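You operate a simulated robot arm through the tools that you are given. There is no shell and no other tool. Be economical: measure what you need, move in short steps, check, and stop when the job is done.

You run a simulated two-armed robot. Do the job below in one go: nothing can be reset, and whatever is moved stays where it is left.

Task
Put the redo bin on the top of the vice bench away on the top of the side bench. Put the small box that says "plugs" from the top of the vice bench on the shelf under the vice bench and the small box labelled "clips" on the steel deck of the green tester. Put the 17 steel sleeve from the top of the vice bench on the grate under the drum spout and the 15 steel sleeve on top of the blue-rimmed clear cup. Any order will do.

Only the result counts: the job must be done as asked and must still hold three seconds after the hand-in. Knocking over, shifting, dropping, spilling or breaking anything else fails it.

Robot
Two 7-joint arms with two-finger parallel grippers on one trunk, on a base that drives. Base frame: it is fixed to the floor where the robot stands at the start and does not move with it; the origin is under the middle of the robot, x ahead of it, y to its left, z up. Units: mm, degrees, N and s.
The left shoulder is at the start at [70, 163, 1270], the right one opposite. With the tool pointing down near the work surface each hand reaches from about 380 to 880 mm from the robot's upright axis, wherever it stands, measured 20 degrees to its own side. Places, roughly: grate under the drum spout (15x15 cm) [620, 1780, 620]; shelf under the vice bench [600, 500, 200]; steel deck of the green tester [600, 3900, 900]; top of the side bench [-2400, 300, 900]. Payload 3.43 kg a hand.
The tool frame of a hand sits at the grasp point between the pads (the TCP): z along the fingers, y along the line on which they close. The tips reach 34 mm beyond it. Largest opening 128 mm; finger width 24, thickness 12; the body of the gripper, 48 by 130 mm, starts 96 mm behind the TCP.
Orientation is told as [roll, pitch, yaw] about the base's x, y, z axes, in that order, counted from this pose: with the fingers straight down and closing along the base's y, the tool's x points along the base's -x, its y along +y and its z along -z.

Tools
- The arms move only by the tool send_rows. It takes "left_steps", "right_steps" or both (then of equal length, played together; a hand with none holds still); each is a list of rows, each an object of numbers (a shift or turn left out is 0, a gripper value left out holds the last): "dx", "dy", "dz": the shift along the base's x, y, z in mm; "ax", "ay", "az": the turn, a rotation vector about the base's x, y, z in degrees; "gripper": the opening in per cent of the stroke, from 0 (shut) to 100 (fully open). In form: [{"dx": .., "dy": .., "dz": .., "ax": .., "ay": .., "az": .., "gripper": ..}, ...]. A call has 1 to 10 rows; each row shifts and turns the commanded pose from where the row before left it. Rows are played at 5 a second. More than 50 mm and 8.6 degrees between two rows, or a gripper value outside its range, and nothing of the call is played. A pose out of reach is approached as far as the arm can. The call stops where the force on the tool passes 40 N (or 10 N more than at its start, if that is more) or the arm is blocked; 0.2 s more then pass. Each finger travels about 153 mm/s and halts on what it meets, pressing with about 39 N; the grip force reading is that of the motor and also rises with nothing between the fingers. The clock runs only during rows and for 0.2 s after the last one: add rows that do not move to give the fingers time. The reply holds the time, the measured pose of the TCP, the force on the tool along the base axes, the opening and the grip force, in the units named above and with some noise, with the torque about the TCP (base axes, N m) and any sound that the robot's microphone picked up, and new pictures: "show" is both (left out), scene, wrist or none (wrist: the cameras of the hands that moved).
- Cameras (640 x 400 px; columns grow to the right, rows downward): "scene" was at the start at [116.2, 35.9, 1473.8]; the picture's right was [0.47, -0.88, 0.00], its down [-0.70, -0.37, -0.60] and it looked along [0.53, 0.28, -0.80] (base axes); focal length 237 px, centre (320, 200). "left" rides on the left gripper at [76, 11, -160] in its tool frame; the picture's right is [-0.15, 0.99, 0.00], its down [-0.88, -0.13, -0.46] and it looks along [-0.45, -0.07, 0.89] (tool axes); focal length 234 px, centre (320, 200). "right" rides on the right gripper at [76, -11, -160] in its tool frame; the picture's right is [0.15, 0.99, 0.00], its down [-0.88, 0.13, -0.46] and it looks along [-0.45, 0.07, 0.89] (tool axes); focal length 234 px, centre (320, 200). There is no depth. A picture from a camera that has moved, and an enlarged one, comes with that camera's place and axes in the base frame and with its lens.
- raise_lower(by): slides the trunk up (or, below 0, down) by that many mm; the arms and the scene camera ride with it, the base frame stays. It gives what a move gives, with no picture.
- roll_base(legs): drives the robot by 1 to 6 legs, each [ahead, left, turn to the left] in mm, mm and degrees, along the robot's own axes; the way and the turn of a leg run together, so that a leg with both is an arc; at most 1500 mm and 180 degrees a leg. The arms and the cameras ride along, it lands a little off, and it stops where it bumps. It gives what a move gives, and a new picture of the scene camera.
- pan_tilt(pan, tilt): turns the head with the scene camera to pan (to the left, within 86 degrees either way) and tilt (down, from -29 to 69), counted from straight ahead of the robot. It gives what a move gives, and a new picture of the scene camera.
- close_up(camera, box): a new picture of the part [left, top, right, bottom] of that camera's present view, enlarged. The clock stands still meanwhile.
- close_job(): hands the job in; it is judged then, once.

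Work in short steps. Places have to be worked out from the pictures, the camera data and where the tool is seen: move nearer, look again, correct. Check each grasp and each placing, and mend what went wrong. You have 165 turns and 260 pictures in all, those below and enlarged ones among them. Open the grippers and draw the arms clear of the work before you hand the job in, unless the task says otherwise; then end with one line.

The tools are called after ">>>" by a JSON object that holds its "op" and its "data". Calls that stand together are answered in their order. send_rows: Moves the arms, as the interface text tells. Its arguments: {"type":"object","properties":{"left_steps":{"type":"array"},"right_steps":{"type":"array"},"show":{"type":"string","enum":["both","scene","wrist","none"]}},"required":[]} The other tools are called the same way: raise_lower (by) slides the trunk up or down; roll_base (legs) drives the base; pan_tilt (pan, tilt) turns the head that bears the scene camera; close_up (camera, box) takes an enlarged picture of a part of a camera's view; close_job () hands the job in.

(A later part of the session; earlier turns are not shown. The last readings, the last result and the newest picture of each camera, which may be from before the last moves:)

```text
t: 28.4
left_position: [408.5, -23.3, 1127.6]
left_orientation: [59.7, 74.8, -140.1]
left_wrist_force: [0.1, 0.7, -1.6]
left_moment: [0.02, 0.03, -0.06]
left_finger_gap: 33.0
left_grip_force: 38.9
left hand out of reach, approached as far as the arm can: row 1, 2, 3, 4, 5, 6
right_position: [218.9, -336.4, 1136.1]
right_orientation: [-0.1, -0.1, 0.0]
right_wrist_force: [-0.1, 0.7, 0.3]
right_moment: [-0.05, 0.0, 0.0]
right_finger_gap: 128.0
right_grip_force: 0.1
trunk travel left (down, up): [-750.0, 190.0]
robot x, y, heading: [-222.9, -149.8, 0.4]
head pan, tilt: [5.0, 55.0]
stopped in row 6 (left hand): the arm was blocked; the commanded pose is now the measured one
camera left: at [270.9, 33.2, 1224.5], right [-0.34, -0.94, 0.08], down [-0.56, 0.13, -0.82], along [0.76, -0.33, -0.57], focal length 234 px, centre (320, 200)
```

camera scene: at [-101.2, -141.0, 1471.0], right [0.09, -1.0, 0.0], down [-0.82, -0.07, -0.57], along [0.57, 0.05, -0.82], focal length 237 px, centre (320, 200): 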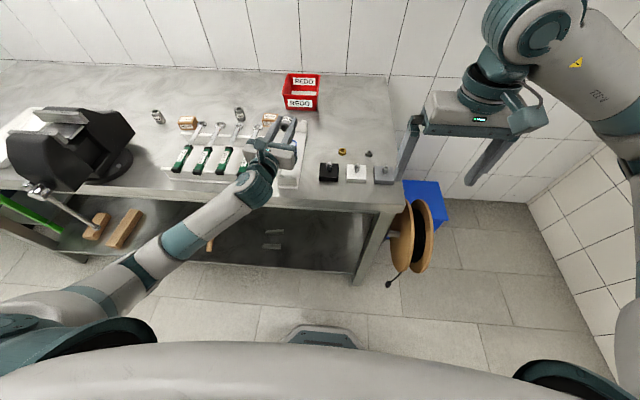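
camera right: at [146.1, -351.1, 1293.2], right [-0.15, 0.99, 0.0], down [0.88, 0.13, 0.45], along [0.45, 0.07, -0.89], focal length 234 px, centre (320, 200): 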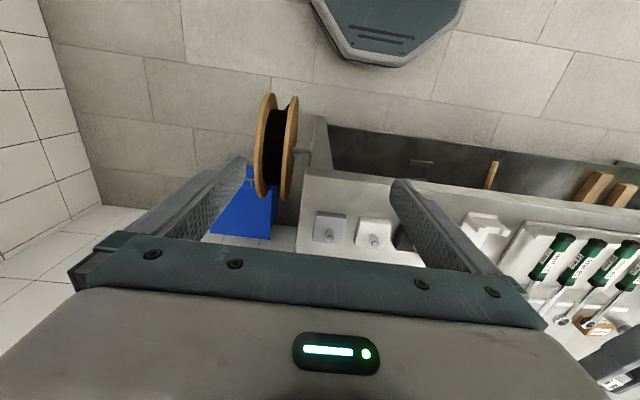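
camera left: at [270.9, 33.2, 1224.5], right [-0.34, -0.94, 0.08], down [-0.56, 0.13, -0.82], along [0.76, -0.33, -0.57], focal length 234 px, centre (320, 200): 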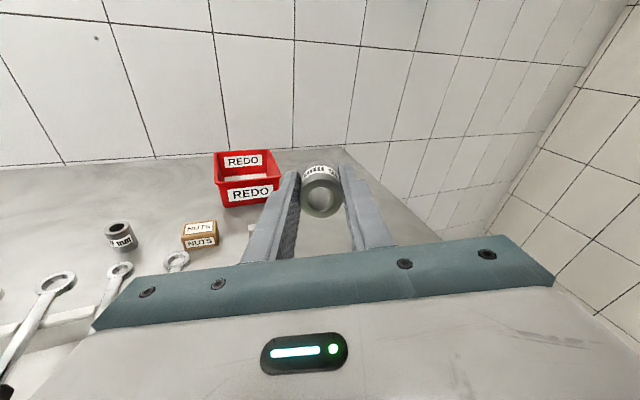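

The joint path is limited here; I first move the hand back to the left, then turn it down.

>>> {"op": "send_rows", "data": {"left_steps": [{"dy": 40, "dz": 10}, {"dy": 40, "dz": 10}, {"dy": 40, "dz": 10}, {"dy": 40, "dz": 10}, {"dy": 40, "dz": 10}, {"dy": 40, "dz": 10}, {"dy": 40}, {"dy": 40}], "show": "scene"}}

```text
t: 30.2
left_position: [413.1, 293.8, 1186.1]
left_orientation: [59.6, 74.9, -140.4]
left_wrist_force: [0.1, -0.2, -2.4]
left_moment: [0.02, 0.04, -0.03]
left_finger_gap: 32.9
left_grip_force: 38.5
right_position: [220.2, -337.4, 1134.7]
right_orientation: [-0.2, 0.0, 0.0]
right_wrist_force: [0.1, 0.3, 0.8]
right_moment: [-0.02, -0.01, -0.01]
right_finger_gap: 127.9
right_grip_force: 0.1
trunk travel left (down, up): [-750.0, 190.0]
robot x, y, heading: [-222.6, -147.0, -0.3]
head pan, tilt: [5.0, 55.0]
camera scene: at [-101.8, -140.6, 1471.1], right [0.09, -1.0, 0.0], down [-0.82, -0.07, -0.57], along [0.57, 0.05, -0.82], focal length 237 px, centre (320, 200)
```

scene: 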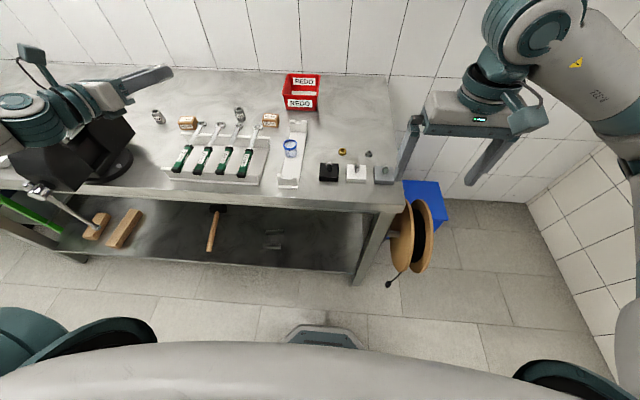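

All undisturbed. Undo the small roll and turn the fingers down.

>>> {"op": "send_rows", "data": {"left_steps": [{"ax": 6.15, "ay": -2.35, "az": -0.88}, {"ax": 6.15, "ay": -2.35, "az": -0.88}, {"ax": 2.94, "ay": 7.7}, {"ax": 2.94, "ay": 7.7}, {"ax": 2.94, "ay": 7.7}, {"ax": 2.94, "ay": 7.7}, {"ax": 2.94, "ay": 7.7}, {"ax": 2.94, "ay": 7.7}, {"ax": 2.94, "ay": 7.7}, {"ax": 2.94, "ay": 7.7}], "show": "none"}}

>>> {"op": "send_rows", "data": {"left_steps": [{"ax": 2.94, "ay": 7.7}, {"ax": 2.94, "ay": 7.7}, {"dx": 0}], "show": "none"}}

```text
t: 32.4
left_position: [548.0, 317.3, 1046.7]
left_orientation: [-0.1, 19.6, 158.9]
left_wrist_force: [-0.7, -0.2, -1.6]
left_moment: [0.01, 0.02, 0.01]
left_finger_gap: 32.8
left_grip_force: 38.7
left hand out of reach, approached as far as the arm can: row 3, 4, 5, 6
right_position: [222.5, -340.3, 1133.6]
right_orientation: [0.1, 0.1, 0.1]
right_wrist_force: [-0.1, -0.2, 0.3]
right_moment: [0.0, 0.01, -0.01]
right_finger_gap: 128.0
right_grip_force: 0.1
trunk travel left (down, up): [-750.0, 190.0]
robot x, y, heading: [-227.3, -147.4, -0.1]
head pan, tilt: [5.0, 55.0]
```

```text
t: 33.2
left_position: [546.5, 318.6, 1046.9]
left_orientation: [0.1, 3.3, 158.9]
left_wrist_force: [-0.7, -0.2, -2.3]
left_moment: [0.0, 0.0, 0.0]
left_finger_gap: 32.8
left_grip_force: 39.0
right_position: [221.3, -337.9, 1134.5]
right_orientation: [-0.2, 0.0, -0.1]
right_wrist_force: [-0.6, -0.7, -0.2]
right_moment: [-0.02, 0.02, 0.01]
right_finger_gap: 128.0
right_grip_force: 0.0
trunk travel left (down, up): [-750.0, 190.0]
robot x, y, heading: [-217.7, -147.1, -0.0]
head pan, tilt: [5.0, 55.0]
```

Orientation is almost vertical. Lift, then shift the base left and forward so the free spot at (443, 440) is in easy reach.

>>> {"op": "send_rows", "data": {"left_steps": [{"dz": 45, "ax": 1.18, "ay": 3.08}, {"dz": 45, "dx": -20}, {"dz": 45, "dx": -30}, {"dx": -40}, {"dx": -40}], "show": "none"}}

>>> {"op": "roll_base", "data": {"legs": [[0, 160, 0], [60, 0, 0]]}}

```text
refused: row 3 steps farther than a row can; nothing moved
```

```text
t: 35.2
left_position: [604.5, 480.7, 1049.7]
left_orientation: [-0.2, 3.4, 159.0]
left_wrist_force: [-0.4, 0.8, -1.8]
left_moment: [0.04, -0.01, 0.04]
left_finger_gap: 32.6
left_grip_force: 38.9
right_position: [278.9, -176.5, 1136.2]
right_orientation: [0.0, -0.1, 0.1]
right_wrist_force: [-0.1, -0.9, 0.4]
right_moment: [0.03, -0.04, 0.0]
right_finger_gap: 127.8
right_grip_force: 0.0
trunk travel left (down, up): [-750.0, 190.0]
robot x, y, heading: [-162.7, 10.9, 0.2]
head pan, tilt: [5.0, 55.0]
camera scene: at [-45.1, 18.7, 1471.6], right [0.09, -1.0, 0.0], down [-0.81, -0.07, -0.58], along [0.57, 0.05, -0.82], focal length 237 px, centre (320, 200)
```

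scene: 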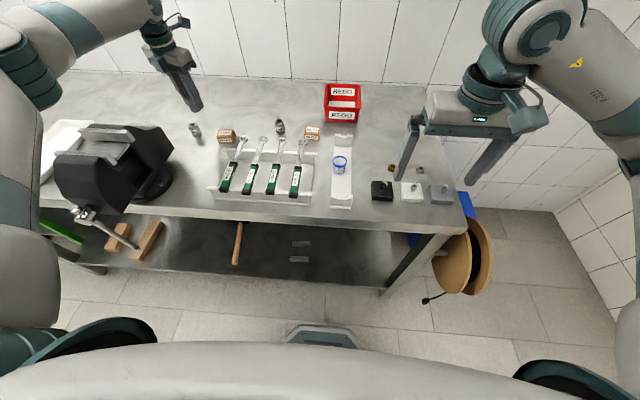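

The base moved with the hand still safe above everything. Now I carry the sleeve to (443, 440), straighten, and lower.

>>> {"op": "send_rows", "data": {"left_steps": [{"dx": -40, "dy": -10, "ax": 1.18, "ay": 3.08}, {"dx": -40, "dy": -10}, {"dx": -40, "dy": -10}, {"dx": -41, "dy": -10}, {"dz": -40}, {"dz": -30}, {"dx": 0}], "show": "both"}}

```text
t: 36.8
left_position: [506.8, 488.8, 985.6]
left_orientation: [0.0, 0.0, 158.8]
left_wrist_force: [0.6, 0.3, -2.0]
left_moment: [0.01, -0.03, -0.02]
left_finger_gap: 32.8
left_grip_force: 39.2
left hand out of reach, approached as far as the arm can: row 3, 4, 5
right_position: [280.9, -177.7, 1134.7]
right_orientation: [0.1, 0.0, 0.1]
right_wrist_force: [-0.2, -1.0, 0.5]
right_moment: [0.02, -0.01, -0.02]
right_finger_gap: 128.1
right_grip_force: 0.2
trunk travel left (down, up): [-750.0, 190.0]
robot x, y, heading: [-165.9, 15.0, 0.2]
head pan, tilt: [5.0, 55.0]
camera scene: at [-42.7, 18.7, 1471.2], right [0.09, -1.0, 0.0], down [-0.82, -0.07, -0.57], along [0.57, 0.05, -0.82], focal length 237 px, centre (320, 200)
camera left: at [573.7, 449.5, 1145.6], right [-0.49, -0.87, 0.0], down [-0.77, 0.44, 0.46], along [-0.4, 0.22, -0.89], focal length 234 px, centre (320, 200)
```

scene: 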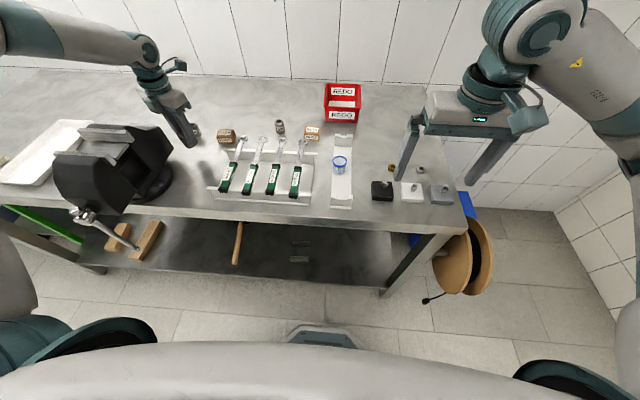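
left: 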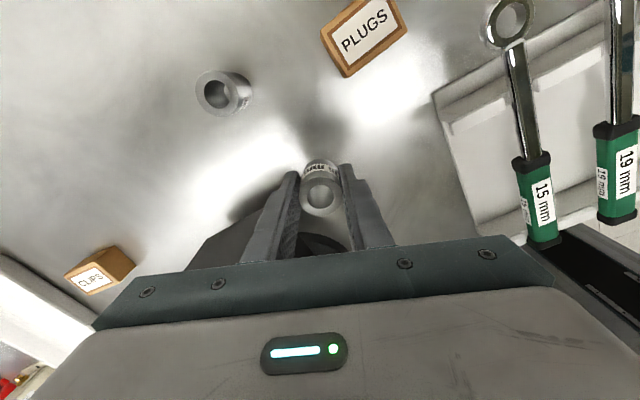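

The wrist can't come closer at this yaw, so I use the free patch at about (535, 460), between PLUGS and the 12 sleeve, and lower to the bench there.

>>> {"op": "send_rows", "data": {"left_steps": [{"dx": 15, "dy": -14}, {"dx": 14, "dy": -14}, {"dz": -20}, {"dz": -17}, {"dz": -6}, {"dx": 0}], "show": "wrist"}}

```text
t: 38.2
left_position: [537.5, 458.4, 942.9]
left_orientation: [-0.2, 0.4, 159.0]
left_wrist_force: [2.5, 4.2, 21.9]
left_moment: [0.24, 0.3, -0.05]
left_finger_gap: 32.6
left_grip_force: 38.7
right_position: [279.1, -177.8, 1134.5]
right_orientation: [0.0, -0.1, 0.2]
right_wrist_force: [0.0, 0.2, -0.1]
right_moment: [-0.04, -0.02, -0.02]
right_finger_gap: 128.2
right_grip_force: 0.1
trunk travel left (down, up): [-750.0, 190.0]
robot x, y, heading: [-163.3, 11.1, -0.1]
head pan, tilt: [5.0, 55.0]
camera left: at [602.2, 419.7, 1103.8], right [-0.49, -0.87, 0.0], down [-0.78, 0.44, 0.45], along [-0.39, 0.22, -0.89], focal length 234 px, centre (320, 200)
```

left: 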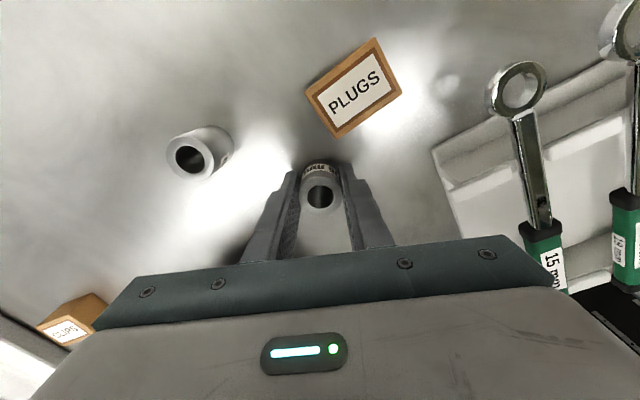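

Sleeve stands on the bench (contact 22 N). I open, lean the hand 20° about the sleeve, and regrip.

>>> {"op": "send_rows", "data": {"left_steps": [{"dz": 1, "gripper": 45}, {"dx": 0}, {"dx": 0}, {"dx": 1.8, "dy": -0.7, "ax": 2.39, "ay": 6.23}, {"dx": 1.8, "dy": -0.7, "ax": 2.39, "ay": 6.23}, {"dx": 1.8, "dy": -0.7, "ax": 2.39, "ay": 6.23}, {"dx": 0}], "show": "wrist"}}

```text
t: 39.8
left_position: [541.0, 457.7, 940.4]
left_orientation: [0.0, -20.1, 159.0]
left_wrist_force: [-0.5, -0.3, -0.2]
left_moment: [0.0, -0.02, -0.02]
left_finger_gap: 57.5
left_grip_force: 0.1
right_position: [279.7, -176.3, 1134.5]
right_orientation: [-0.1, 0.0, 0.2]
right_wrist_force: [-0.1, -0.5, 0.6]
right_moment: [-0.02, -0.01, 0.0]
right_finger_gap: 128.1
right_grip_force: 0.0
trunk travel left (down, up): [-750.0, 190.0]
robot x, y, heading: [-162.3, 15.0, 0.1]
head pan, tilt: [5.0, 55.0]
camera left: at [654.1, 400.8, 1064.8], right [-0.48, -0.87, 0.05], down [-0.58, 0.36, 0.73], along [-0.66, 0.32, -0.68], focal length 234 px, centre (320, 200)
```

left: 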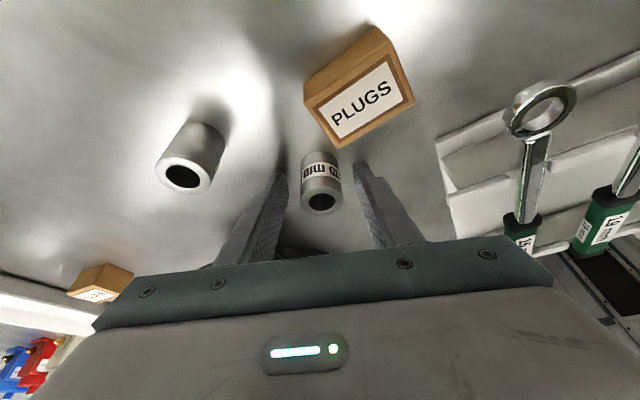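

Sleeve is standing between the fingertips. Close and lift.

>>> {"op": "send_rows", "data": {"left_steps": [{"gripper": 0}, {"dx": 0}, {"dx": 0}, {"dz": 10}, {"dz": 40}, {"dz": 50}, {"dx": 0}], "show": "wrist"}}

>>> {"op": "close_up", "data": {"camera": "left", "box": [270, 130, 370, 230]}}

```text
t: 41.4
left_position: [539.6, 455.7, 1038.3]
left_orientation: [0.0, -20.1, 159.0]
left_wrist_force: [0.3, 0.1, -1.8]
left_moment: [-0.03, -0.01, -0.06]
left_finger_gap: 32.4
left_grip_force: 38.5
right_position: [282.9, -177.8, 1134.4]
right_orientation: [-0.1, 0.0, 0.0]
right_wrist_force: [1.3, -0.4, -0.3]
right_moment: [-0.01, 0.02, -0.01]
right_finger_gap: 127.9
right_grip_force: 0.0
trunk travel left (down, up): [-750.0, 190.0]
robot x, y, heading: [-164.2, 6.6, -0.1]
head pan, tilt: [5.0, 55.0]
camera left: at [652.7, 400.0, 1163.5], right [-0.48, -0.87, 0.05], down [-0.58, 0.36, 0.73], along [-0.66, 0.32, -0.68], focal length 234 px, centre (320, 200)
```

left: 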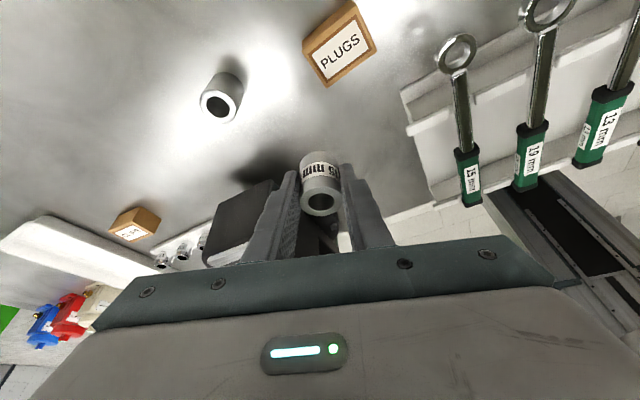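

```text
4.00 times, centred on (320, 180) of left
camera zoom: at [652.7, 400.0, 1163.5], right [-0.48, -0.87, 0.05], down [-0.58, 0.36, 0.73], along [-0.66, 0.32, -0.68], focal length 937 px, centre (320, 280)
```

zoom: 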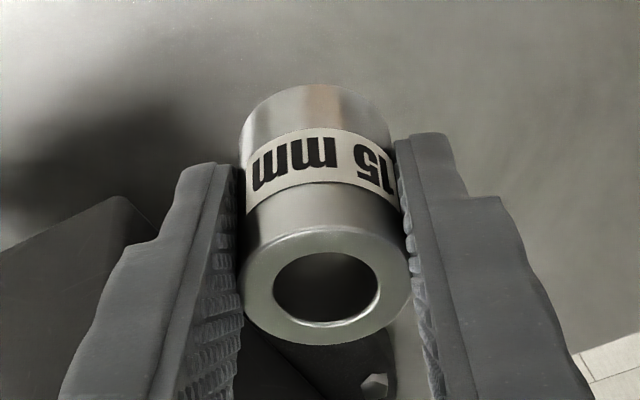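

Good leaned grip. Lift higher, then back the base away and to the right before rotating.

>>> {"op": "send_rows", "data": {"left_steps": [{"dz": 45}, {"dz": 45}, {"dz": 45}, {"dz": 30}, {"dx": 0}], "show": "none"}}

>>> {"op": "roll_base", "data": {"legs": [[-100, 0, 0], [0, -160, 0]]}}

```text
t: 42.6
left_position: [539.6, 458.1, 1207.4]
left_orientation: [0.0, -20.0, 159.0]
left_wrist_force: [0.6, -0.2, -2.7]
left_moment: [-0.03, -0.02, 0.0]
left_finger_gap: 32.8
left_grip_force: 39.1
right_position: [282.9, -175.3, 1134.2]
right_orientation: [0.0, 0.0, 0.2]
right_wrist_force: [-0.2, 0.2, 0.1]
right_moment: [-0.02, 0.01, 0.02]
right_finger_gap: 127.7
right_grip_force: 0.1
trunk travel left (down, up): [-750.0, 190.0]
robot x, y, heading: [-164.5, 12.7, -0.0]
head pan, tilt: [5.0, 55.0]
```

```text
t: 44.7
left_position: [442.9, 300.8, 1205.7]
left_orientation: [0.1, -20.0, 159.3]
left_wrist_force: [0.0, 1.3, -2.2]
left_moment: [-0.04, -0.02, 0.03]
left_finger_gap: 32.8
left_grip_force: 39.1
right_position: [186.1, -334.6, 1132.4]
right_orientation: [-0.2, 0.2, 0.3]
right_wrist_force: [0.2, -0.5, -0.3]
right_moment: [0.0, 0.02, -0.01]
right_finger_gap: 127.9
right_grip_force: 0.0
trunk travel left (down, up): [-750.0, 190.0]
robot x, y, heading: [-259.2, -150.8, 0.2]
head pan, tilt: [5.0, 55.0]
camera scene: at [-136.3, -138.9, 1470.9], right [0.09, -1.0, 0.0], down [-0.82, -0.08, -0.57], along [0.57, 0.05, -0.82], focal length 237 px, centre (320, 200)
```

scene: 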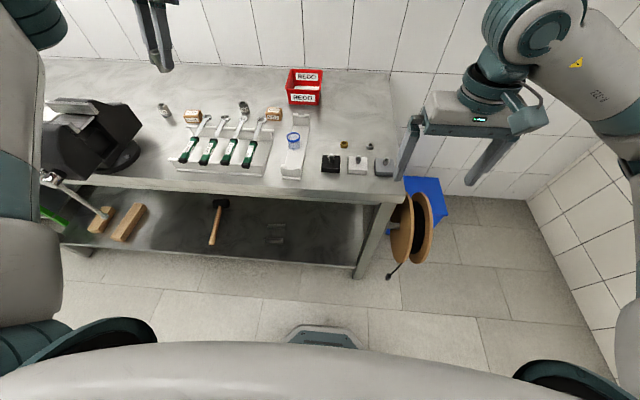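

Now rotate the hand by 90° about the lateral axis so the sleeve becomes level.

>>> {"op": "send_rows", "data": {"left_steps": [{"ax": -2.92, "ay": -7.64}, {"ax": -2.92, "ay": -7.64}, {"ax": -2.92, "ay": -7.64}, {"ax": -2.92, "ay": -7.64}, {"ax": -2.92, "ay": -7.64}, {"ax": -2.92, "ay": -7.64}, {"ax": -2.92, "ay": -7.64}, {"ax": -2.92, "ay": -7.64}, {"ax": -2.92, "ay": -7.64}, {"ax": -2.92, "ay": -7.64}], "show": "none"}}

>>> {"op": "send_rows", "data": {"left_steps": [{"ax": -2.92, "ay": -7.64}, {"dx": 0}], "show": "both"}}

```text
t: 46.9
left_position: [465.2, 325.5, 1212.6]
left_orientation: [0.8, 61.9, 159.5]
left_wrist_force: [-0.1, -0.6, -1.3]
left_moment: [0.03, 0.01, -0.04]
left_finger_gap: 33.0
left_grip_force: 39.6
left hand out of reach, approached as far as the arm can: row 5, 6, 7, 8, 9
right_position: [185.8, -336.1, 1135.2]
right_orientation: [0.0, 0.1, 0.3]
right_wrist_force: [-0.6, -0.2, 0.0]
right_moment: [-0.03, -0.03, 0.01]
right_finger_gap: 127.9
right_grip_force: 0.0
trunk travel left (down, up): [-750.0, 190.0]
robot x, y, heading: [-265.9, -147.5, 0.3]
head pan, tilt: [5.0, 55.0]
```

```text
t: 47.5
left_position: [465.4, 324.4, 1213.3]
left_orientation: [0.6, 70.0, 159.5]
left_wrist_force: [0.3, 0.0, -1.4]
left_moment: [0.01, 0.02, -0.01]
left_finger_gap: 32.9
left_grip_force: 38.9
right_position: [186.1, -336.4, 1133.9]
right_orientation: [-0.1, 0.0, 0.3]
right_wrist_force: [0.4, -0.3, 0.5]
right_moment: [0.0, 0.02, 0.01]
right_finger_gap: 127.9
right_grip_force: 0.0
trunk travel left (down, up): [-750.0, 190.0]
robot x, y, heading: [-263.2, -148.3, 0.1]
head pan, tilt: [5.0, 55.0]
camera scene: at [-137.3, -141.2, 1471.0], right [0.09, -1.0, 0.0], down [-0.82, -0.08, -0.57], along [0.57, 0.05, -0.82], focal length 237 px, centre (320, 200)
camera left: at [345.4, 357.9, 1339.5], right [-0.4, -0.91, -0.13], down [-0.64, 0.38, -0.67], along [0.66, -0.18, -0.73], focal length 234 px, centre (320, 200)
```

scene: 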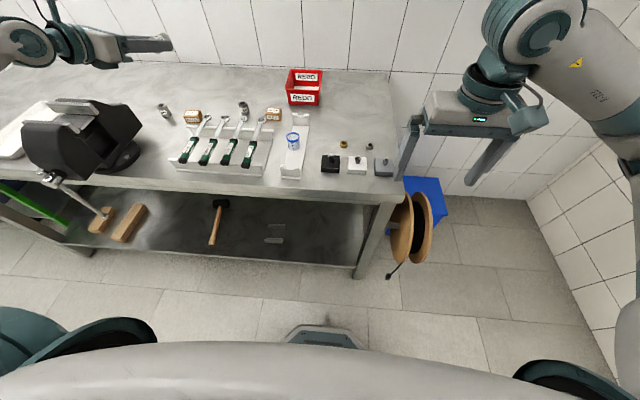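
left: 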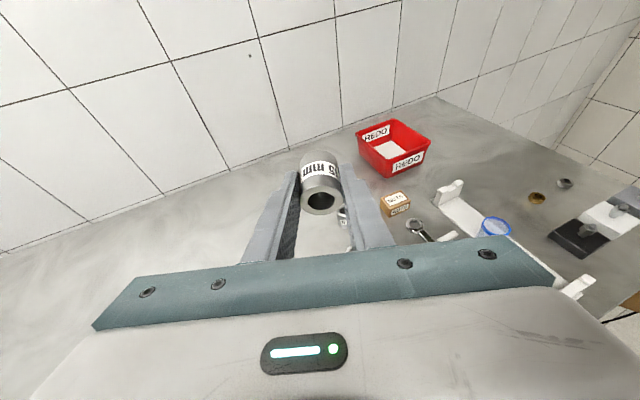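

Sleeve level, hand sloping upward behind. I move right to above the cup.

>>> {"op": "send_rows", "data": {"left_steps": [{"dx": -3, "dy": -45, "dz": -10}, {"dx": -3, "dy": -45, "dz": -15}, {"dx": -3, "dy": -45, "dz": -15}, {"dx": -3, "dy": -45, "dz": -15}, {"dx": -3, "dy": -45, "dz": -15}, {"dx": -3, "dy": -45, "dz": -15}, {"dy": -43, "dz": -20}, {"dz": -30}, {"dz": -35}, {"dx": 0}], "show": "both"}}

```text
t: 49.7
left_position: [490.2, 65.8, 1036.8]
left_orientation: [0.3, 70.0, 159.4]
left_wrist_force: [0.2, -0.3, -1.6]
left_moment: [0.0, 0.01, 0.02]
left_finger_gap: 32.7
left_grip_force: 39.1
left hand out of reach, approached as far as the arm can: row 1, 2, 6
right_position: [186.4, -338.1, 1134.5]
right_orientation: [0.1, 0.0, 0.3]
right_wrist_force: [0.6, 0.1, 0.5]
right_moment: [0.01, -0.03, 0.0]
right_finger_gap: 128.0
right_grip_force: 0.0
trunk travel left (down, up): [-750.0, 190.0]
robot x, y, heading: [-258.3, -150.3, 0.2]
head pan, tilt: [5.0, 55.0]
camera scene: at [-137.6, -143.0, 1471.1], right [0.09, -1.0, 0.0], down [-0.82, -0.08, -0.57], along [0.57, 0.05, -0.82], focal length 237 px, centre (320, 200)
camera left: at [369.7, 97.9, 1163.3], right [-0.4, -0.91, -0.14], down [-0.64, 0.38, -0.67], along [0.66, -0.18, -0.73], focal length 234 px, centre (320, 200)
```

scene: 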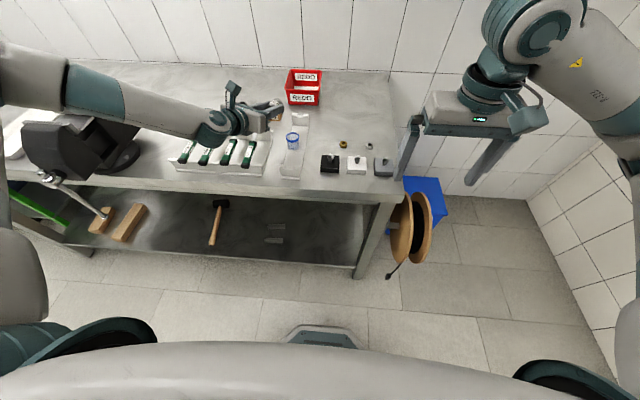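
left: 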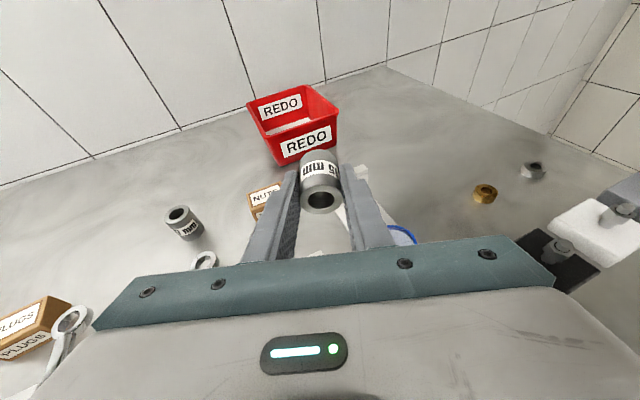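

Offsets left: dx -43, dy -55. Close in at this height.

>>> {"op": "send_rows", "data": {"left_steps": [{"dx": -20, "dy": -28}, {"dx": -23, "dy": -26.6}, {"dz": -20}, {"dz": -16}, {"dx": 0}], "show": "none"}}

>>> {"op": "close_up", "data": {"camera": "scene", "box": [270, 116, 326, 156]}}

>>> {"op": "close_up", "data": {"camera": "left", "box": [270, 140, 370, 240]}}

```text
t: 50.9
left_position: [446.0, 10.8, 999.0]
left_orientation: [0.3, 69.9, 159.4]
left_wrist_force: [0.1, -0.9, -2.1]
left_moment: [0.02, 0.05, 0.0]
left_finger_gap: 32.6
left_grip_force: 39.7
right_position: [184.4, -338.7, 1135.8]
right_orientation: [0.1, 0.0, 0.3]
right_wrist_force: [-0.9, -0.5, 0.2]
right_moment: [0.02, -0.03, -0.01]
right_finger_gap: 128.1
right_grip_force: 0.0
trunk travel left (down, up): [-750.0, 190.0]
robot x, y, heading: [-263.1, -146.2, 0.2]
head pan, tilt: [5.0, 55.0]
```

```text
10.00 times, centred on (298, 136) of scene
camera zoom: at [-137.8, -143.1, 1471.1], right [0.09, -1.0, 0.0], down [-0.82, -0.07, -0.57], along [0.57, 0.05, -0.82], focal length 2373 px, centre (540, 840)
```

zoom: 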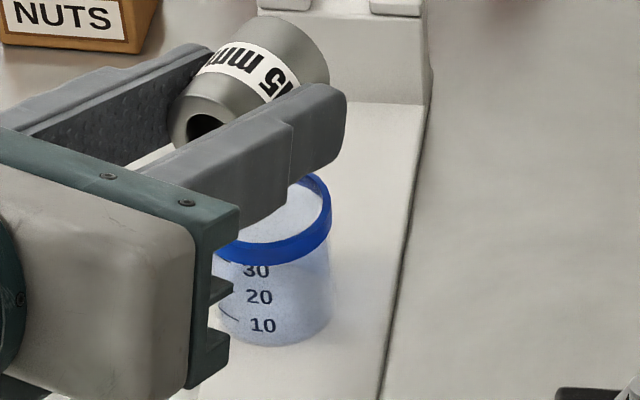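

```text
4.00 times, centred on (320, 190) of left
camera zoom: at [325.6, 43.3, 1126.9], right [-0.4, -0.91, -0.14], down [-0.64, 0.38, -0.67], along [0.66, -0.18, -0.73], focal length 937 px, centre (320, 240)
```

zoom: 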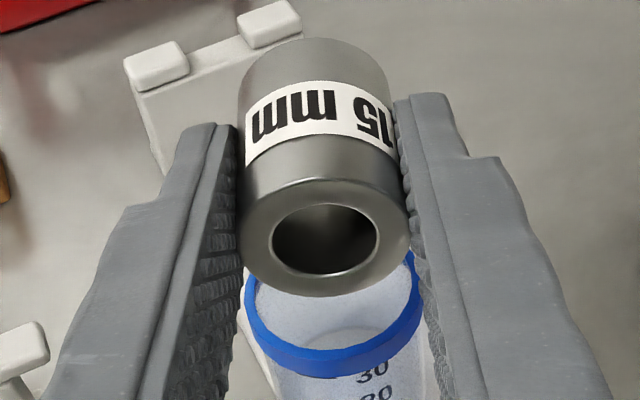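

Estimates of the cup centre now agree at about (465, 5); I shift 2 mm and lower to near contact.

>>> {"op": "send_rows", "data": {"left_steps": [{"dx": 1.8, "dy": 0.6}, {"dz": -10}, {"dz": -8}, {"dx": 0}], "show": "none"}}

>>> {"op": "close_up", "data": {"camera": "scene", "box": [275, 120, 315, 150]}}

>>> {"op": "close_up", "data": {"camera": "left", "box": [270, 140, 370, 240]}}

```text
t: 51.9
left_position: [448.1, 10.8, 984.4]
left_orientation: [0.3, 69.8, 159.4]
left_wrist_force: [-0.1, 0.2, -1.6]
left_moment: [0.03, 0.07, 0.0]
left_finger_gap: 32.6
left_grip_force: 39.2
right_position: [185.7, -338.7, 1134.1]
right_orientation: [0.0, 0.0, 0.3]
right_wrist_force: [-0.6, -1.3, -0.1]
right_moment: [0.04, -0.01, -0.01]
right_finger_gap: 128.0
right_grip_force: 0.2
trunk travel left (down, up): [-750.0, 190.0]
robot x, y, heading: [-263.6, -149.9, 0.3]
head pan, tilt: [5.0, 55.0]
```

```text
13.33 times, centred on (295, 135) of scene
camera zoom: at [-137.5, -142.0, 1471.0], right [0.09, -1.0, 0.0], down [-0.82, -0.08, -0.57], along [0.57, 0.05, -0.82], focal length 3164 px, centre (653, 1067)
```

zoom: 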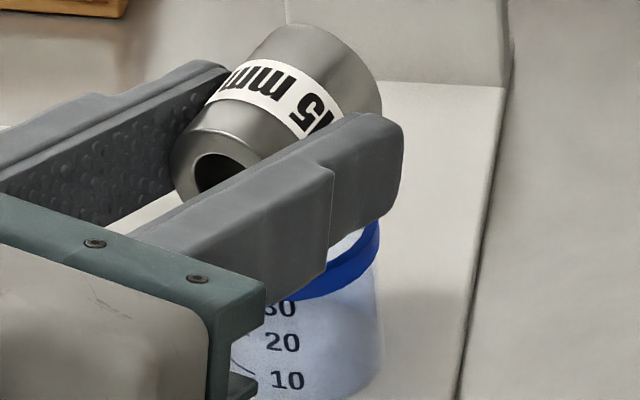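

```text
4.00 times, centred on (320, 190) of left
camera zoom: at [327.9, 43.8, 1109.4], right [-0.4, -0.91, -0.14], down [-0.64, 0.38, -0.67], along [0.66, -0.18, -0.73], focal length 937 px, centre (320, 240)
```

zoom: 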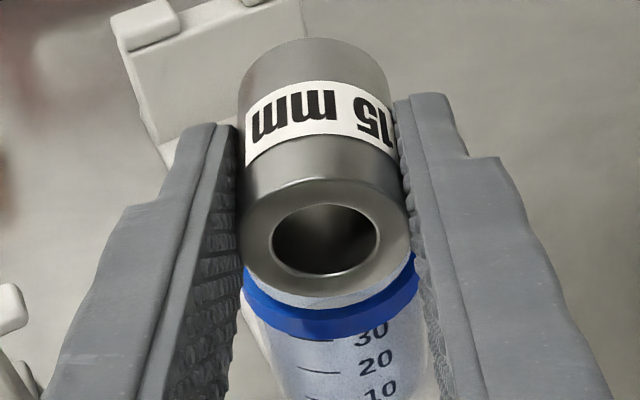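

Left-camera geometry is consistent (sleeve centred to about 1 mm). I lower in small steps and use the contact force and torque as a check.

>>> {"op": "send_rows", "data": {"left_steps": [{"dx": 0.2, "dy": 0.4, "dz": -3}, {"dz": -2}, {"dz": -1.5}, {"dx": 0}], "show": "none"}}

```text
t: 52.9
left_position: [449.7, 13.2, 975.8]
left_orientation: [0.5, 69.8, 159.5]
left_wrist_force: [-0.4, 0.3, -2.0]
left_moment: [0.01, 0.05, 0.0]
left_finger_gap: 32.9
left_grip_force: 39.4
right_position: [185.6, -336.2, 1134.9]
right_orientation: [-0.1, -0.1, 0.3]
right_wrist_force: [0.4, 0.6, -1.3]
right_moment: [-0.01, 0.0, -0.02]
right_finger_gap: 128.0
right_grip_force: 0.1
trunk travel left (down, up): [-750.0, 190.0]
robot x, y, heading: [-257.1, -148.7, 0.4]
head pan, tilt: [5.0, 55.0]
```

No contact yet. Look again from both cameras.

>>> {"op": "close_up", "data": {"camera": "scene", "box": [275, 120, 315, 150]}}

>>> {"op": "close_up", "data": {"camera": "left", "box": [280, 160, 360, 240]}}

```text
13.33 times, centred on (295, 135) of scene
camera zoom: at [-137.3, -141.3, 1471.0], right [0.09, -1.0, 0.0], down [-0.82, -0.08, -0.57], along [0.57, 0.05, -0.82], focal length 3164 px, centre (653, 1067)
```

zoom: 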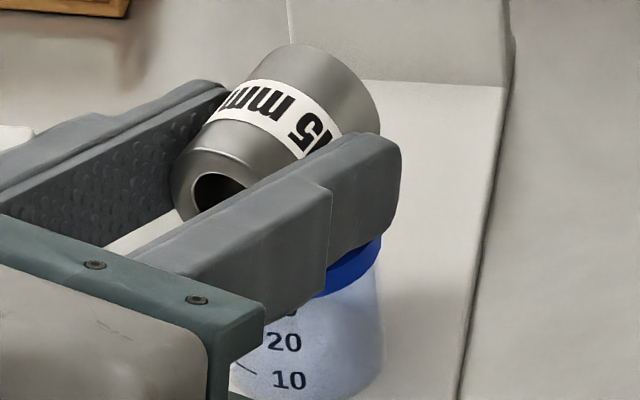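

```text
5.00 times, centred on (320, 200) of left
camera zoom: at [329.1, 45.5, 1102.6], right [-0.4, -0.91, -0.13], down [-0.64, 0.38, -0.67], along [0.66, -0.18, -0.73], focal length 1171 px, centre (320, 200)
```

zoom: 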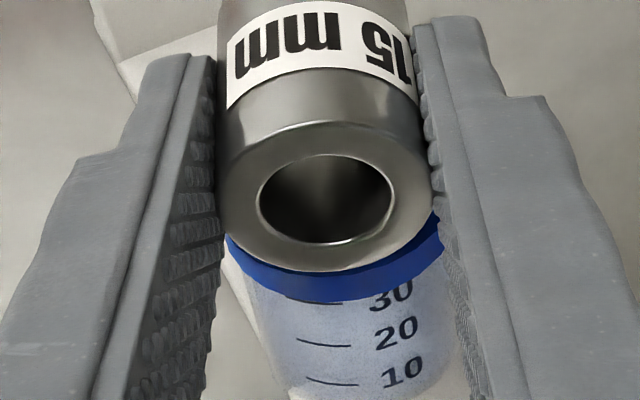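

Views suggest it's centred to within a millimetre or two; I nudge slightly back and continue down to contact.

>>> {"op": "send_rows", "data": {"left_steps": [{"dx": -1.0, "dy": -0.4, "dz": -1}, {"dz": -1}, {"dx": 0}], "show": "none"}}

>>> {"op": "send_rows", "data": {"left_steps": [{"dz": -1}, {"dz": -0.5}, {"dx": 0}], "show": "none"}}

```text
t: 53.7
left_position: [447.0, 11.7, 973.6]
left_orientation: [0.5, 70.0, 159.6]
left_wrist_force: [0.8, -0.1, -2.3]
left_moment: [0.02, 0.02, 0.0]
left_finger_gap: 32.6
left_grip_force: 38.5
right_position: [186.2, -336.5, 1133.9]
right_orientation: [-0.1, 0.0, 0.3]
right_wrist_force: [0.7, 0.4, -0.9]
right_moment: [0.0, -0.03, 0.0]
right_finger_gap: 127.9
right_grip_force: 0.1
trunk travel left (down, up): [-750.0, 190.0]
robot x, y, heading: [-260.2, -149.4, 0.0]
head pan, tilt: [5.0, 55.0]
```

```text
t: 54.5
left_position: [448.0, 11.9, 972.7]
left_orientation: [0.6, 69.9, 159.6]
left_wrist_force: [0.2, -0.3, -2.2]
left_moment: [0.01, 0.06, 0.01]
left_finger_gap: 32.5
left_grip_force: 39.2
right_position: [186.4, -337.0, 1134.2]
right_orientation: [0.0, 0.1, 0.3]
right_wrist_force: [-0.7, -0.7, -0.9]
right_moment: [0.01, 0.01, 0.04]
right_finger_gap: 128.1
right_grip_force: 0.0
trunk travel left (down, up): [-750.0, 190.0]
robot x, y, heading: [-258.7, -149.9, 0.1]
head pan, tilt: [5.0, 55.0]
```

Still no contact. I look again and step down.

>>> {"op": "close_up", "data": {"camera": "left", "box": [280, 160, 360, 240]}}

>>> {"op": "send_rows", "data": {"left_steps": [{"dz": -1}, {"dz": -0.5}, {"dx": 0}], "show": "none"}}

```text
5.00 times, centred on (320, 200) of left
camera zoom: at [327.2, 44.8, 1099.5], right [-0.4, -0.91, -0.13], down [-0.64, 0.38, -0.67], along [0.66, -0.18, -0.73], focal length 1171 px, centre (320, 200)
```

zoom: 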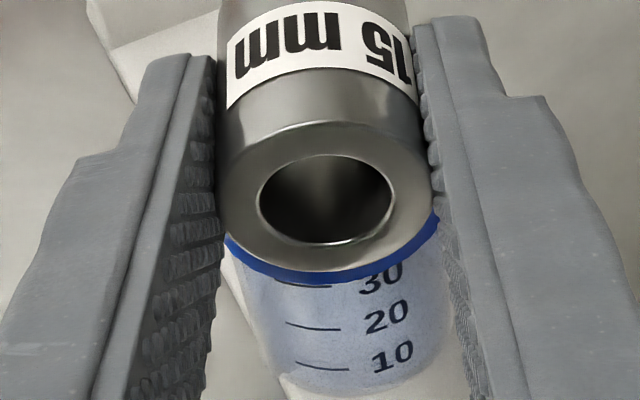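

```text
t: 55.3
left_position: [446.9, 11.7, 971.4]
left_orientation: [0.2, 70.1, 159.4]
left_wrist_force: [1.5, -1.4, 7.8]
left_moment: [-0.12, -0.23, -0.02]
left_finger_gap: 32.7
left_grip_force: 38.4
right_position: [185.0, -337.3, 1135.6]
right_orientation: [0.1, 0.0, 0.2]
right_wrist_force: [0.2, 1.4, -0.8]
right_moment: [0.04, 0.01, 0.0]
right_finger_gap: 128.0
right_grip_force: 0.0
trunk travel left (down, up): [-750.0, 190.0]
robot x, y, heading: [-258.4, -150.6, 0.4]
head pan, tilt: [5.0, 55.0]
```

Contact at 10 N, with the torque centred on the sleeve. I ease the load slightly and open the fingers in small increments.

>>> {"op": "send_rows", "data": {"left_steps": [{"dz": 0.4}, {"dx": 0}, {"gripper": 27}, {"gripper": 29}, {"gripper": 31}, {"gripper": 33}, {"dx": 0}], "show": "none"}}

>>> {"op": "close_up", "data": {"camera": "left", "box": [270, 140, 370, 240]}}

```text
t: 56.9
left_position: [445.8, 12.1, 972.2]
left_orientation: [0.5, 70.1, 159.5]
left_wrist_force: [1.2, -1.2, 7.4]
left_moment: [0.07, -0.26, -0.05]
left_finger_gap: 41.6
left_grip_force: 0.1
right_position: [185.3, -336.6, 1135.3]
right_orientation: [0.0, 0.1, 0.4]
right_wrist_force: [-0.7, 0.7, -0.2]
right_moment: [-0.02, -0.02, 0.0]
right_finger_gap: 128.2
right_grip_force: 0.1
trunk travel left (down, up): [-750.0, 190.0]
robot x, y, heading: [-258.5, -145.9, 0.3]
head pan, tilt: [5.0, 55.0]
```

```text
4.00 times, centred on (320, 190) of left
camera zoom: at [326.3, 44.4, 1098.7], right [-0.4, -0.91, -0.14], down [-0.64, 0.38, -0.67], along [0.66, -0.18, -0.73], focal length 937 px, centre (320, 240)
```

zoom: 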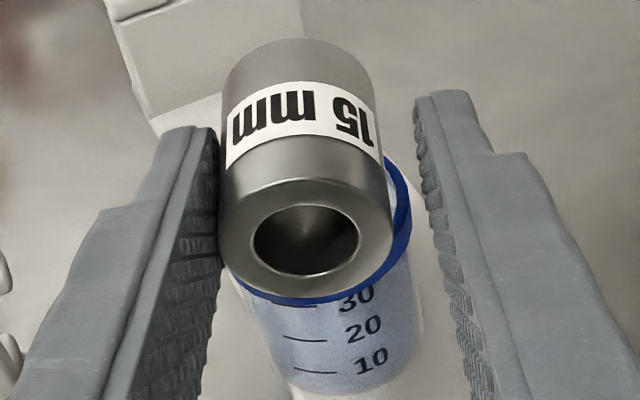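

The load was fingertips on the rim, not the sleeve; the sleeve now lies on the rim against the left finger. I raise 2 mm to unload the rim and look before opening more.

>>> {"op": "send_rows", "data": {"left_steps": [{"dz": 0.7}, {"dz": 0.7}, {"dz": 0.6}, {"dx": 0}], "show": "none"}}

>>> {"op": "close_up", "data": {"camera": "left", "box": [270, 140, 370, 240]}}

>>> {"op": "close_up", "data": {"camera": "scene", "box": [275, 120, 315, 150]}}

```text
t: 57.9
left_position: [447.2, 11.5, 973.2]
left_orientation: [0.5, 70.0, 159.7]
left_wrist_force: [-0.6, -0.4, 1.6]
left_moment: [-0.01, -0.09, 0.0]
left_finger_gap: 41.7
left_grip_force: 0.1
right_position: [185.7, -337.6, 1135.0]
right_orientation: [0.0, 0.0, 0.4]
right_wrist_force: [-1.0, -0.3, 0.5]
right_moment: [0.04, -0.05, 0.02]
right_finger_gap: 128.3
right_grip_force: 0.0
trunk travel left (down, up): [-750.0, 190.0]
robot x, y, heading: [-262.4, -147.2, 0.2]
head pan, tilt: [5.0, 55.0]
```

```text
4.00 times, centred on (320, 190) of left
camera zoom: at [327.0, 44.1, 1099.3], right [-0.4, -0.91, -0.13], down [-0.64, 0.38, -0.67], along [0.66, -0.18, -0.73], focal length 937 px, centre (320, 240)
```

zoom: 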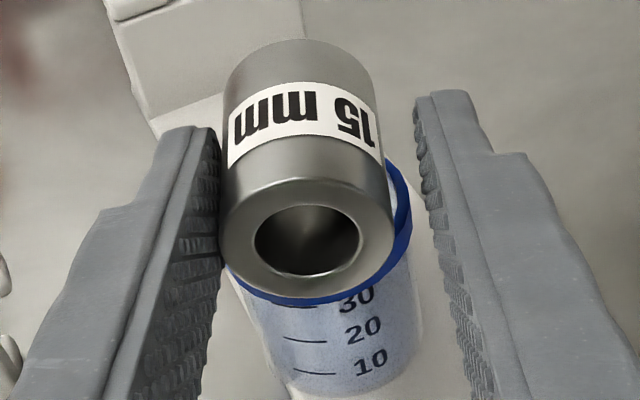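

```text
13.33 times, centred on (295, 135) of scene
camera zoom: at [-138.0, -141.5, 1471.0], right [0.09, -1.0, 0.0], down [-0.82, -0.08, -0.57], along [0.57, 0.05, -0.82], focal length 3164 px, centre (653, 1067)
```

zoom: 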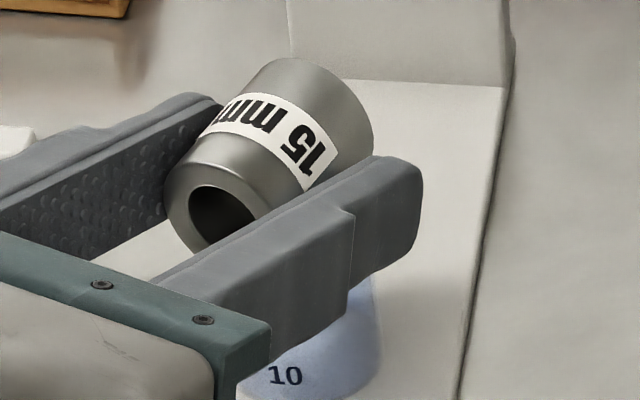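

The cup holds the sleeve; I rise 1.5 mm more and re-centre the open hand around the sleeve to see whether it stays by itself.

>>> {"op": "send_rows", "data": {"left_steps": [{"dz": 0.8}, {"dz": 0.7}, {"dx": 0.6, "dy": 1.6}, {"dx": 0.6, "dy": 1.6}, {"dx": 0}], "show": "none"}}

>>> {"op": "close_up", "data": {"camera": "left", "box": [270, 140, 370, 240]}}

```text
t: 59.1
left_position: [448.4, 16.1, 975.6]
left_orientation: [0.6, 69.8, 159.6]
left_wrist_force: [0.1, -0.1, 0.0]
left_moment: [0.01, 0.02, 0.04]
left_finger_gap: 42.5
left_grip_force: 0.0
right_position: [185.6, -335.3, 1134.7]
right_orientation: [0.0, 0.0, 0.3]
right_wrist_force: [0.3, 0.6, 0.4]
right_moment: [-0.01, 0.0, -0.01]
right_finger_gap: 127.9
right_grip_force: 0.0
trunk travel left (down, up): [-750.0, 190.0]
robot x, y, heading: [-258.9, -152.1, 0.6]
head pan, tilt: [5.0, 55.0]
```

```text
4.00 times, centred on (320, 190) of left
camera zoom: at [328.4, 48.1, 1101.8], right [-0.4, -0.91, -0.13], down [-0.64, 0.38, -0.67], along [0.66, -0.18, -0.73], focal length 937 px, centre (320, 240)
```

zoom: 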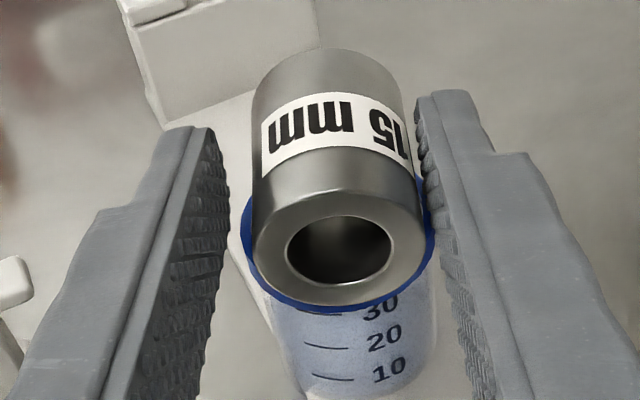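

The sleeve lies squarely over the rim. I wait a moment to see whether it creeps.

>>> {"op": "send_rows", "data": {"left_steps": [{"dx": 0}, {"dx": 0}, {"dx": 0}, {"dx": 0}, {"dx": 0}], "show": "none"}}

>>> {"op": "close_up", "data": {"camera": "left", "box": [270, 140, 370, 240]}}

```text
t: 60.3
left_position: [449.2, 15.0, 976.3]
left_orientation: [0.6, 69.9, 159.6]
left_wrist_force: [0.2, -0.1, 0.0]
left_moment: [-0.01, 0.03, 0.0]
left_finger_gap: 42.1
left_grip_force: 0.0
right_position: [186.5, -336.3, 1134.0]
right_orientation: [0.0, 0.0, 0.3]
right_wrist_force: [-0.4, -0.1, -0.6]
right_moment: [-0.02, 0.01, 0.02]
right_finger_gap: 128.0
right_grip_force: 0.1
trunk travel left (down, up): [-750.0, 190.0]
robot x, y, heading: [-258.2, -151.4, 0.2]
head pan, tilt: [5.0, 55.0]
```

```text
4.00 times, centred on (320, 190) of left
camera zoom: at [328.4, 48.2, 1101.8], right [-0.4, -0.91, -0.13], down [-0.64, 0.38, -0.67], along [0.66, -0.18, -0.73], focal length 937 px, centre (320, 240)
```

zoom: 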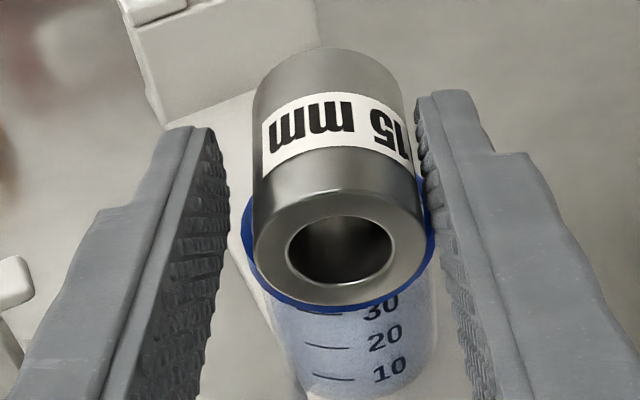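

No visible creep. I move the hand 2 mm right so that neither finger can be touching, and wait again.

>>> {"op": "send_rows", "data": {"left_steps": [{"dx": -0.35, "dy": -0.9}, {"dx": -0.35, "dy": -0.9}, {"dx": 0}, {"dx": 0}, {"dx": 0}, {"dx": 0}, {"dx": 0}, {"dx": 0}], "show": "none"}}

>>> {"op": "close_up", "data": {"camera": "left", "box": [270, 140, 370, 240]}}

```text
t: 62.1
left_position: [448.9, 12.5, 975.1]
left_orientation: [0.5, 69.9, 159.7]
left_wrist_force: [-0.2, 0.6, 0.0]
left_moment: [0.03, 0.02, -0.01]
left_finger_gap: 42.2
left_grip_force: 0.1
right_position: [185.1, -336.9, 1135.0]
right_orientation: [0.1, -0.1, 0.4]
right_wrist_force: [0.1, 0.0, -0.7]
right_moment: [0.01, -0.01, 0.01]
right_finger_gap: 128.0
right_grip_force: 0.1
trunk travel left (down, up): [-750.0, 190.0]
robot x, y, heading: [-260.7, -148.7, 0.4]
head pan, tilt: [5.0, 55.0]
```

```text
4.00 times, centred on (320, 190) of left
camera zoom: at [328.1, 46.0, 1101.6], right [-0.4, -0.91, -0.13], down [-0.64, 0.38, -0.67], along [0.66, -0.18, -0.73], focal length 937 px, centre (320, 240)
```

zoom: 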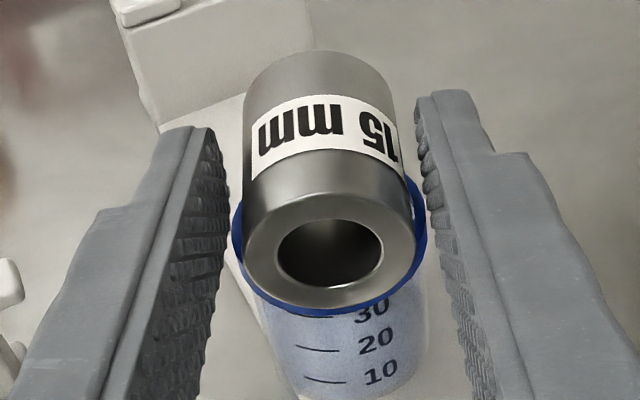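

Sleeve lies free and steady across the rim. Open wider, then retreat straight up.

>>> {"op": "send_rows", "data": {"left_steps": [{"dz": 0.5, "gripper": 38}, {"gripper": 46}, {"gripper": 56}, {"dz": 6}, {"dz": 20}, {"dz": 40}, {"dz": 50}, {"dx": 0}], "show": "wrist"}}

>>> {"op": "close_up", "data": {"camera": "scene", "box": [265, 110, 325, 160]}}

```text
t: 63.9
left_position: [450.6, 26.9, 1073.4]
left_orientation: [1.6, 71.1, 159.5]
left_wrist_force: [-0.5, -0.1, 0.1]
left_moment: [0.01, -0.01, 0.0]
left_finger_gap: 71.8
left_grip_force: 0.0
left hand out of reach, approached as far as the arm can: row 7
right_position: [185.5, -336.6, 1134.0]
right_orientation: [0.1, 0.1, 0.3]
right_wrist_force: [-0.1, 0.4, -0.6]
right_moment: [0.05, 0.03, 0.01]
right_finger_gap: 127.9
right_grip_force: 0.0
trunk travel left (down, up): [-750.0, 190.0]
robot x, y, heading: [-258.3, -149.3, 0.4]
head pan, tilt: [5.0, 55.0]
camera left: at [329.1, 63.6, 1198.3], right [-0.41, -0.9, -0.13], down [-0.62, 0.38, -0.69], along [0.67, -0.2, -0.72], focal length 234 px, centre (320, 200)
```

left: 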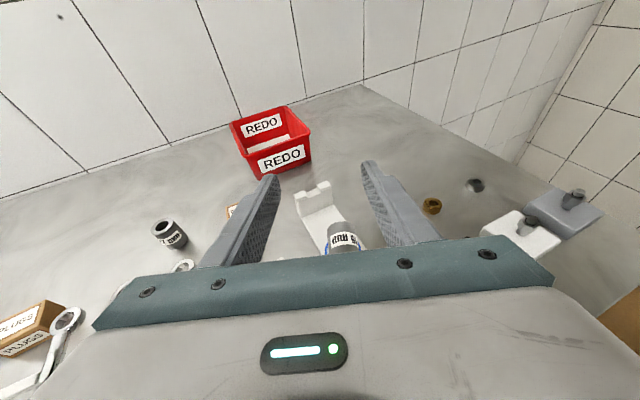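

```text
8.00 times, centred on (295, 135) of scene
camera zoom: at [-136.7, -142.5, 1471.0], right [0.09, -1.0, 0.0], down [-0.82, -0.08, -0.57], along [0.57, 0.05, -0.82], focal length 1898 px, centre (520, 720)
```

zoom: 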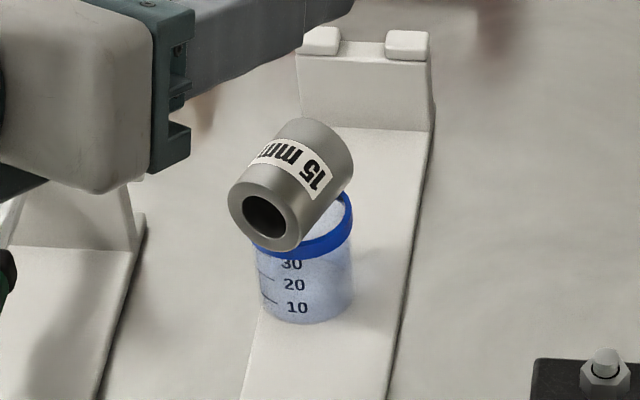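

The 15 sleeve lies across the cup and holds. I withdraw the left hand up and to the left, then bring it back to its normal downward pose.

>>> {"op": "send_rows", "data": {"left_steps": [{"dz": 40}, {"dz": 40, "dy": 20}, {"dz": 20, "dy": 45}, {"dy": 45}, {"dy": 45}, {"dy": 45}, {"dy": 45}, {"dy": 45}], "show": "none"}}

>>> {"op": "send_rows", "data": {"left_steps": [{"ax": 2.92, "ay": 7.64}, {"ax": 2.92, "ay": 7.64}, {"ax": 2.92, "ay": 7.64}, {"ax": 2.92, "ay": 7.64}, {"ax": 2.92, "ay": 7.64}, {"ax": 2.92, "ay": 7.64}, {"ax": 2.92, "ay": 7.64}, {"ax": 2.92, "ay": 7.64}, {"ax": 1.8, "ay": 4.7}, {"az": -8}], "show": "none"}}

```text
t: 65.7
left_position: [467.8, 352.6, 1118.5]
left_orientation: [0.9, 69.9, 159.7]
left_wrist_force: [0.2, 0.4, 0.5]
left_moment: [0.02, 0.03, -0.01]
left_finger_gap: 71.5
left_grip_force: 0.1
left hand out of reach, approached as far as the arm can: row 1, 2, 3
right_position: [186.3, -334.5, 1135.5]
right_orientation: [-0.1, 0.1, 0.3]
right_wrist_force: [-0.2, -0.4, 0.0]
right_moment: [-0.02, -0.01, -0.02]
right_finger_gap: 128.0
right_grip_force: 0.0
trunk travel left (down, up): [-750.0, 190.0]
robot x, y, heading: [-261.0, -150.8, 0.3]
head pan, tilt: [5.0, 55.0]
```

```text
t: 67.9
left_position: [467.7, 350.9, 1120.5]
left_orientation: [0.1, -0.5, 151.2]
left_wrist_force: [-0.8, 0.9, 0.5]
left_moment: [0.0, 0.01, -0.03]
left_finger_gap: 71.8
left_grip_force: 0.0
right_position: [186.1, -334.3, 1136.1]
right_orientation: [-0.1, 0.0, 0.3]
right_wrist_force: [0.8, 0.0, 0.7]
right_moment: [-0.04, -0.02, -0.02]
right_finger_gap: 127.9
right_grip_force: 0.0
trunk travel left (down, up): [-750.0, 190.0]
robot x, y, heading: [-260.6, -150.2, 0.3]
head pan, tilt: [5.0, 55.0]
```

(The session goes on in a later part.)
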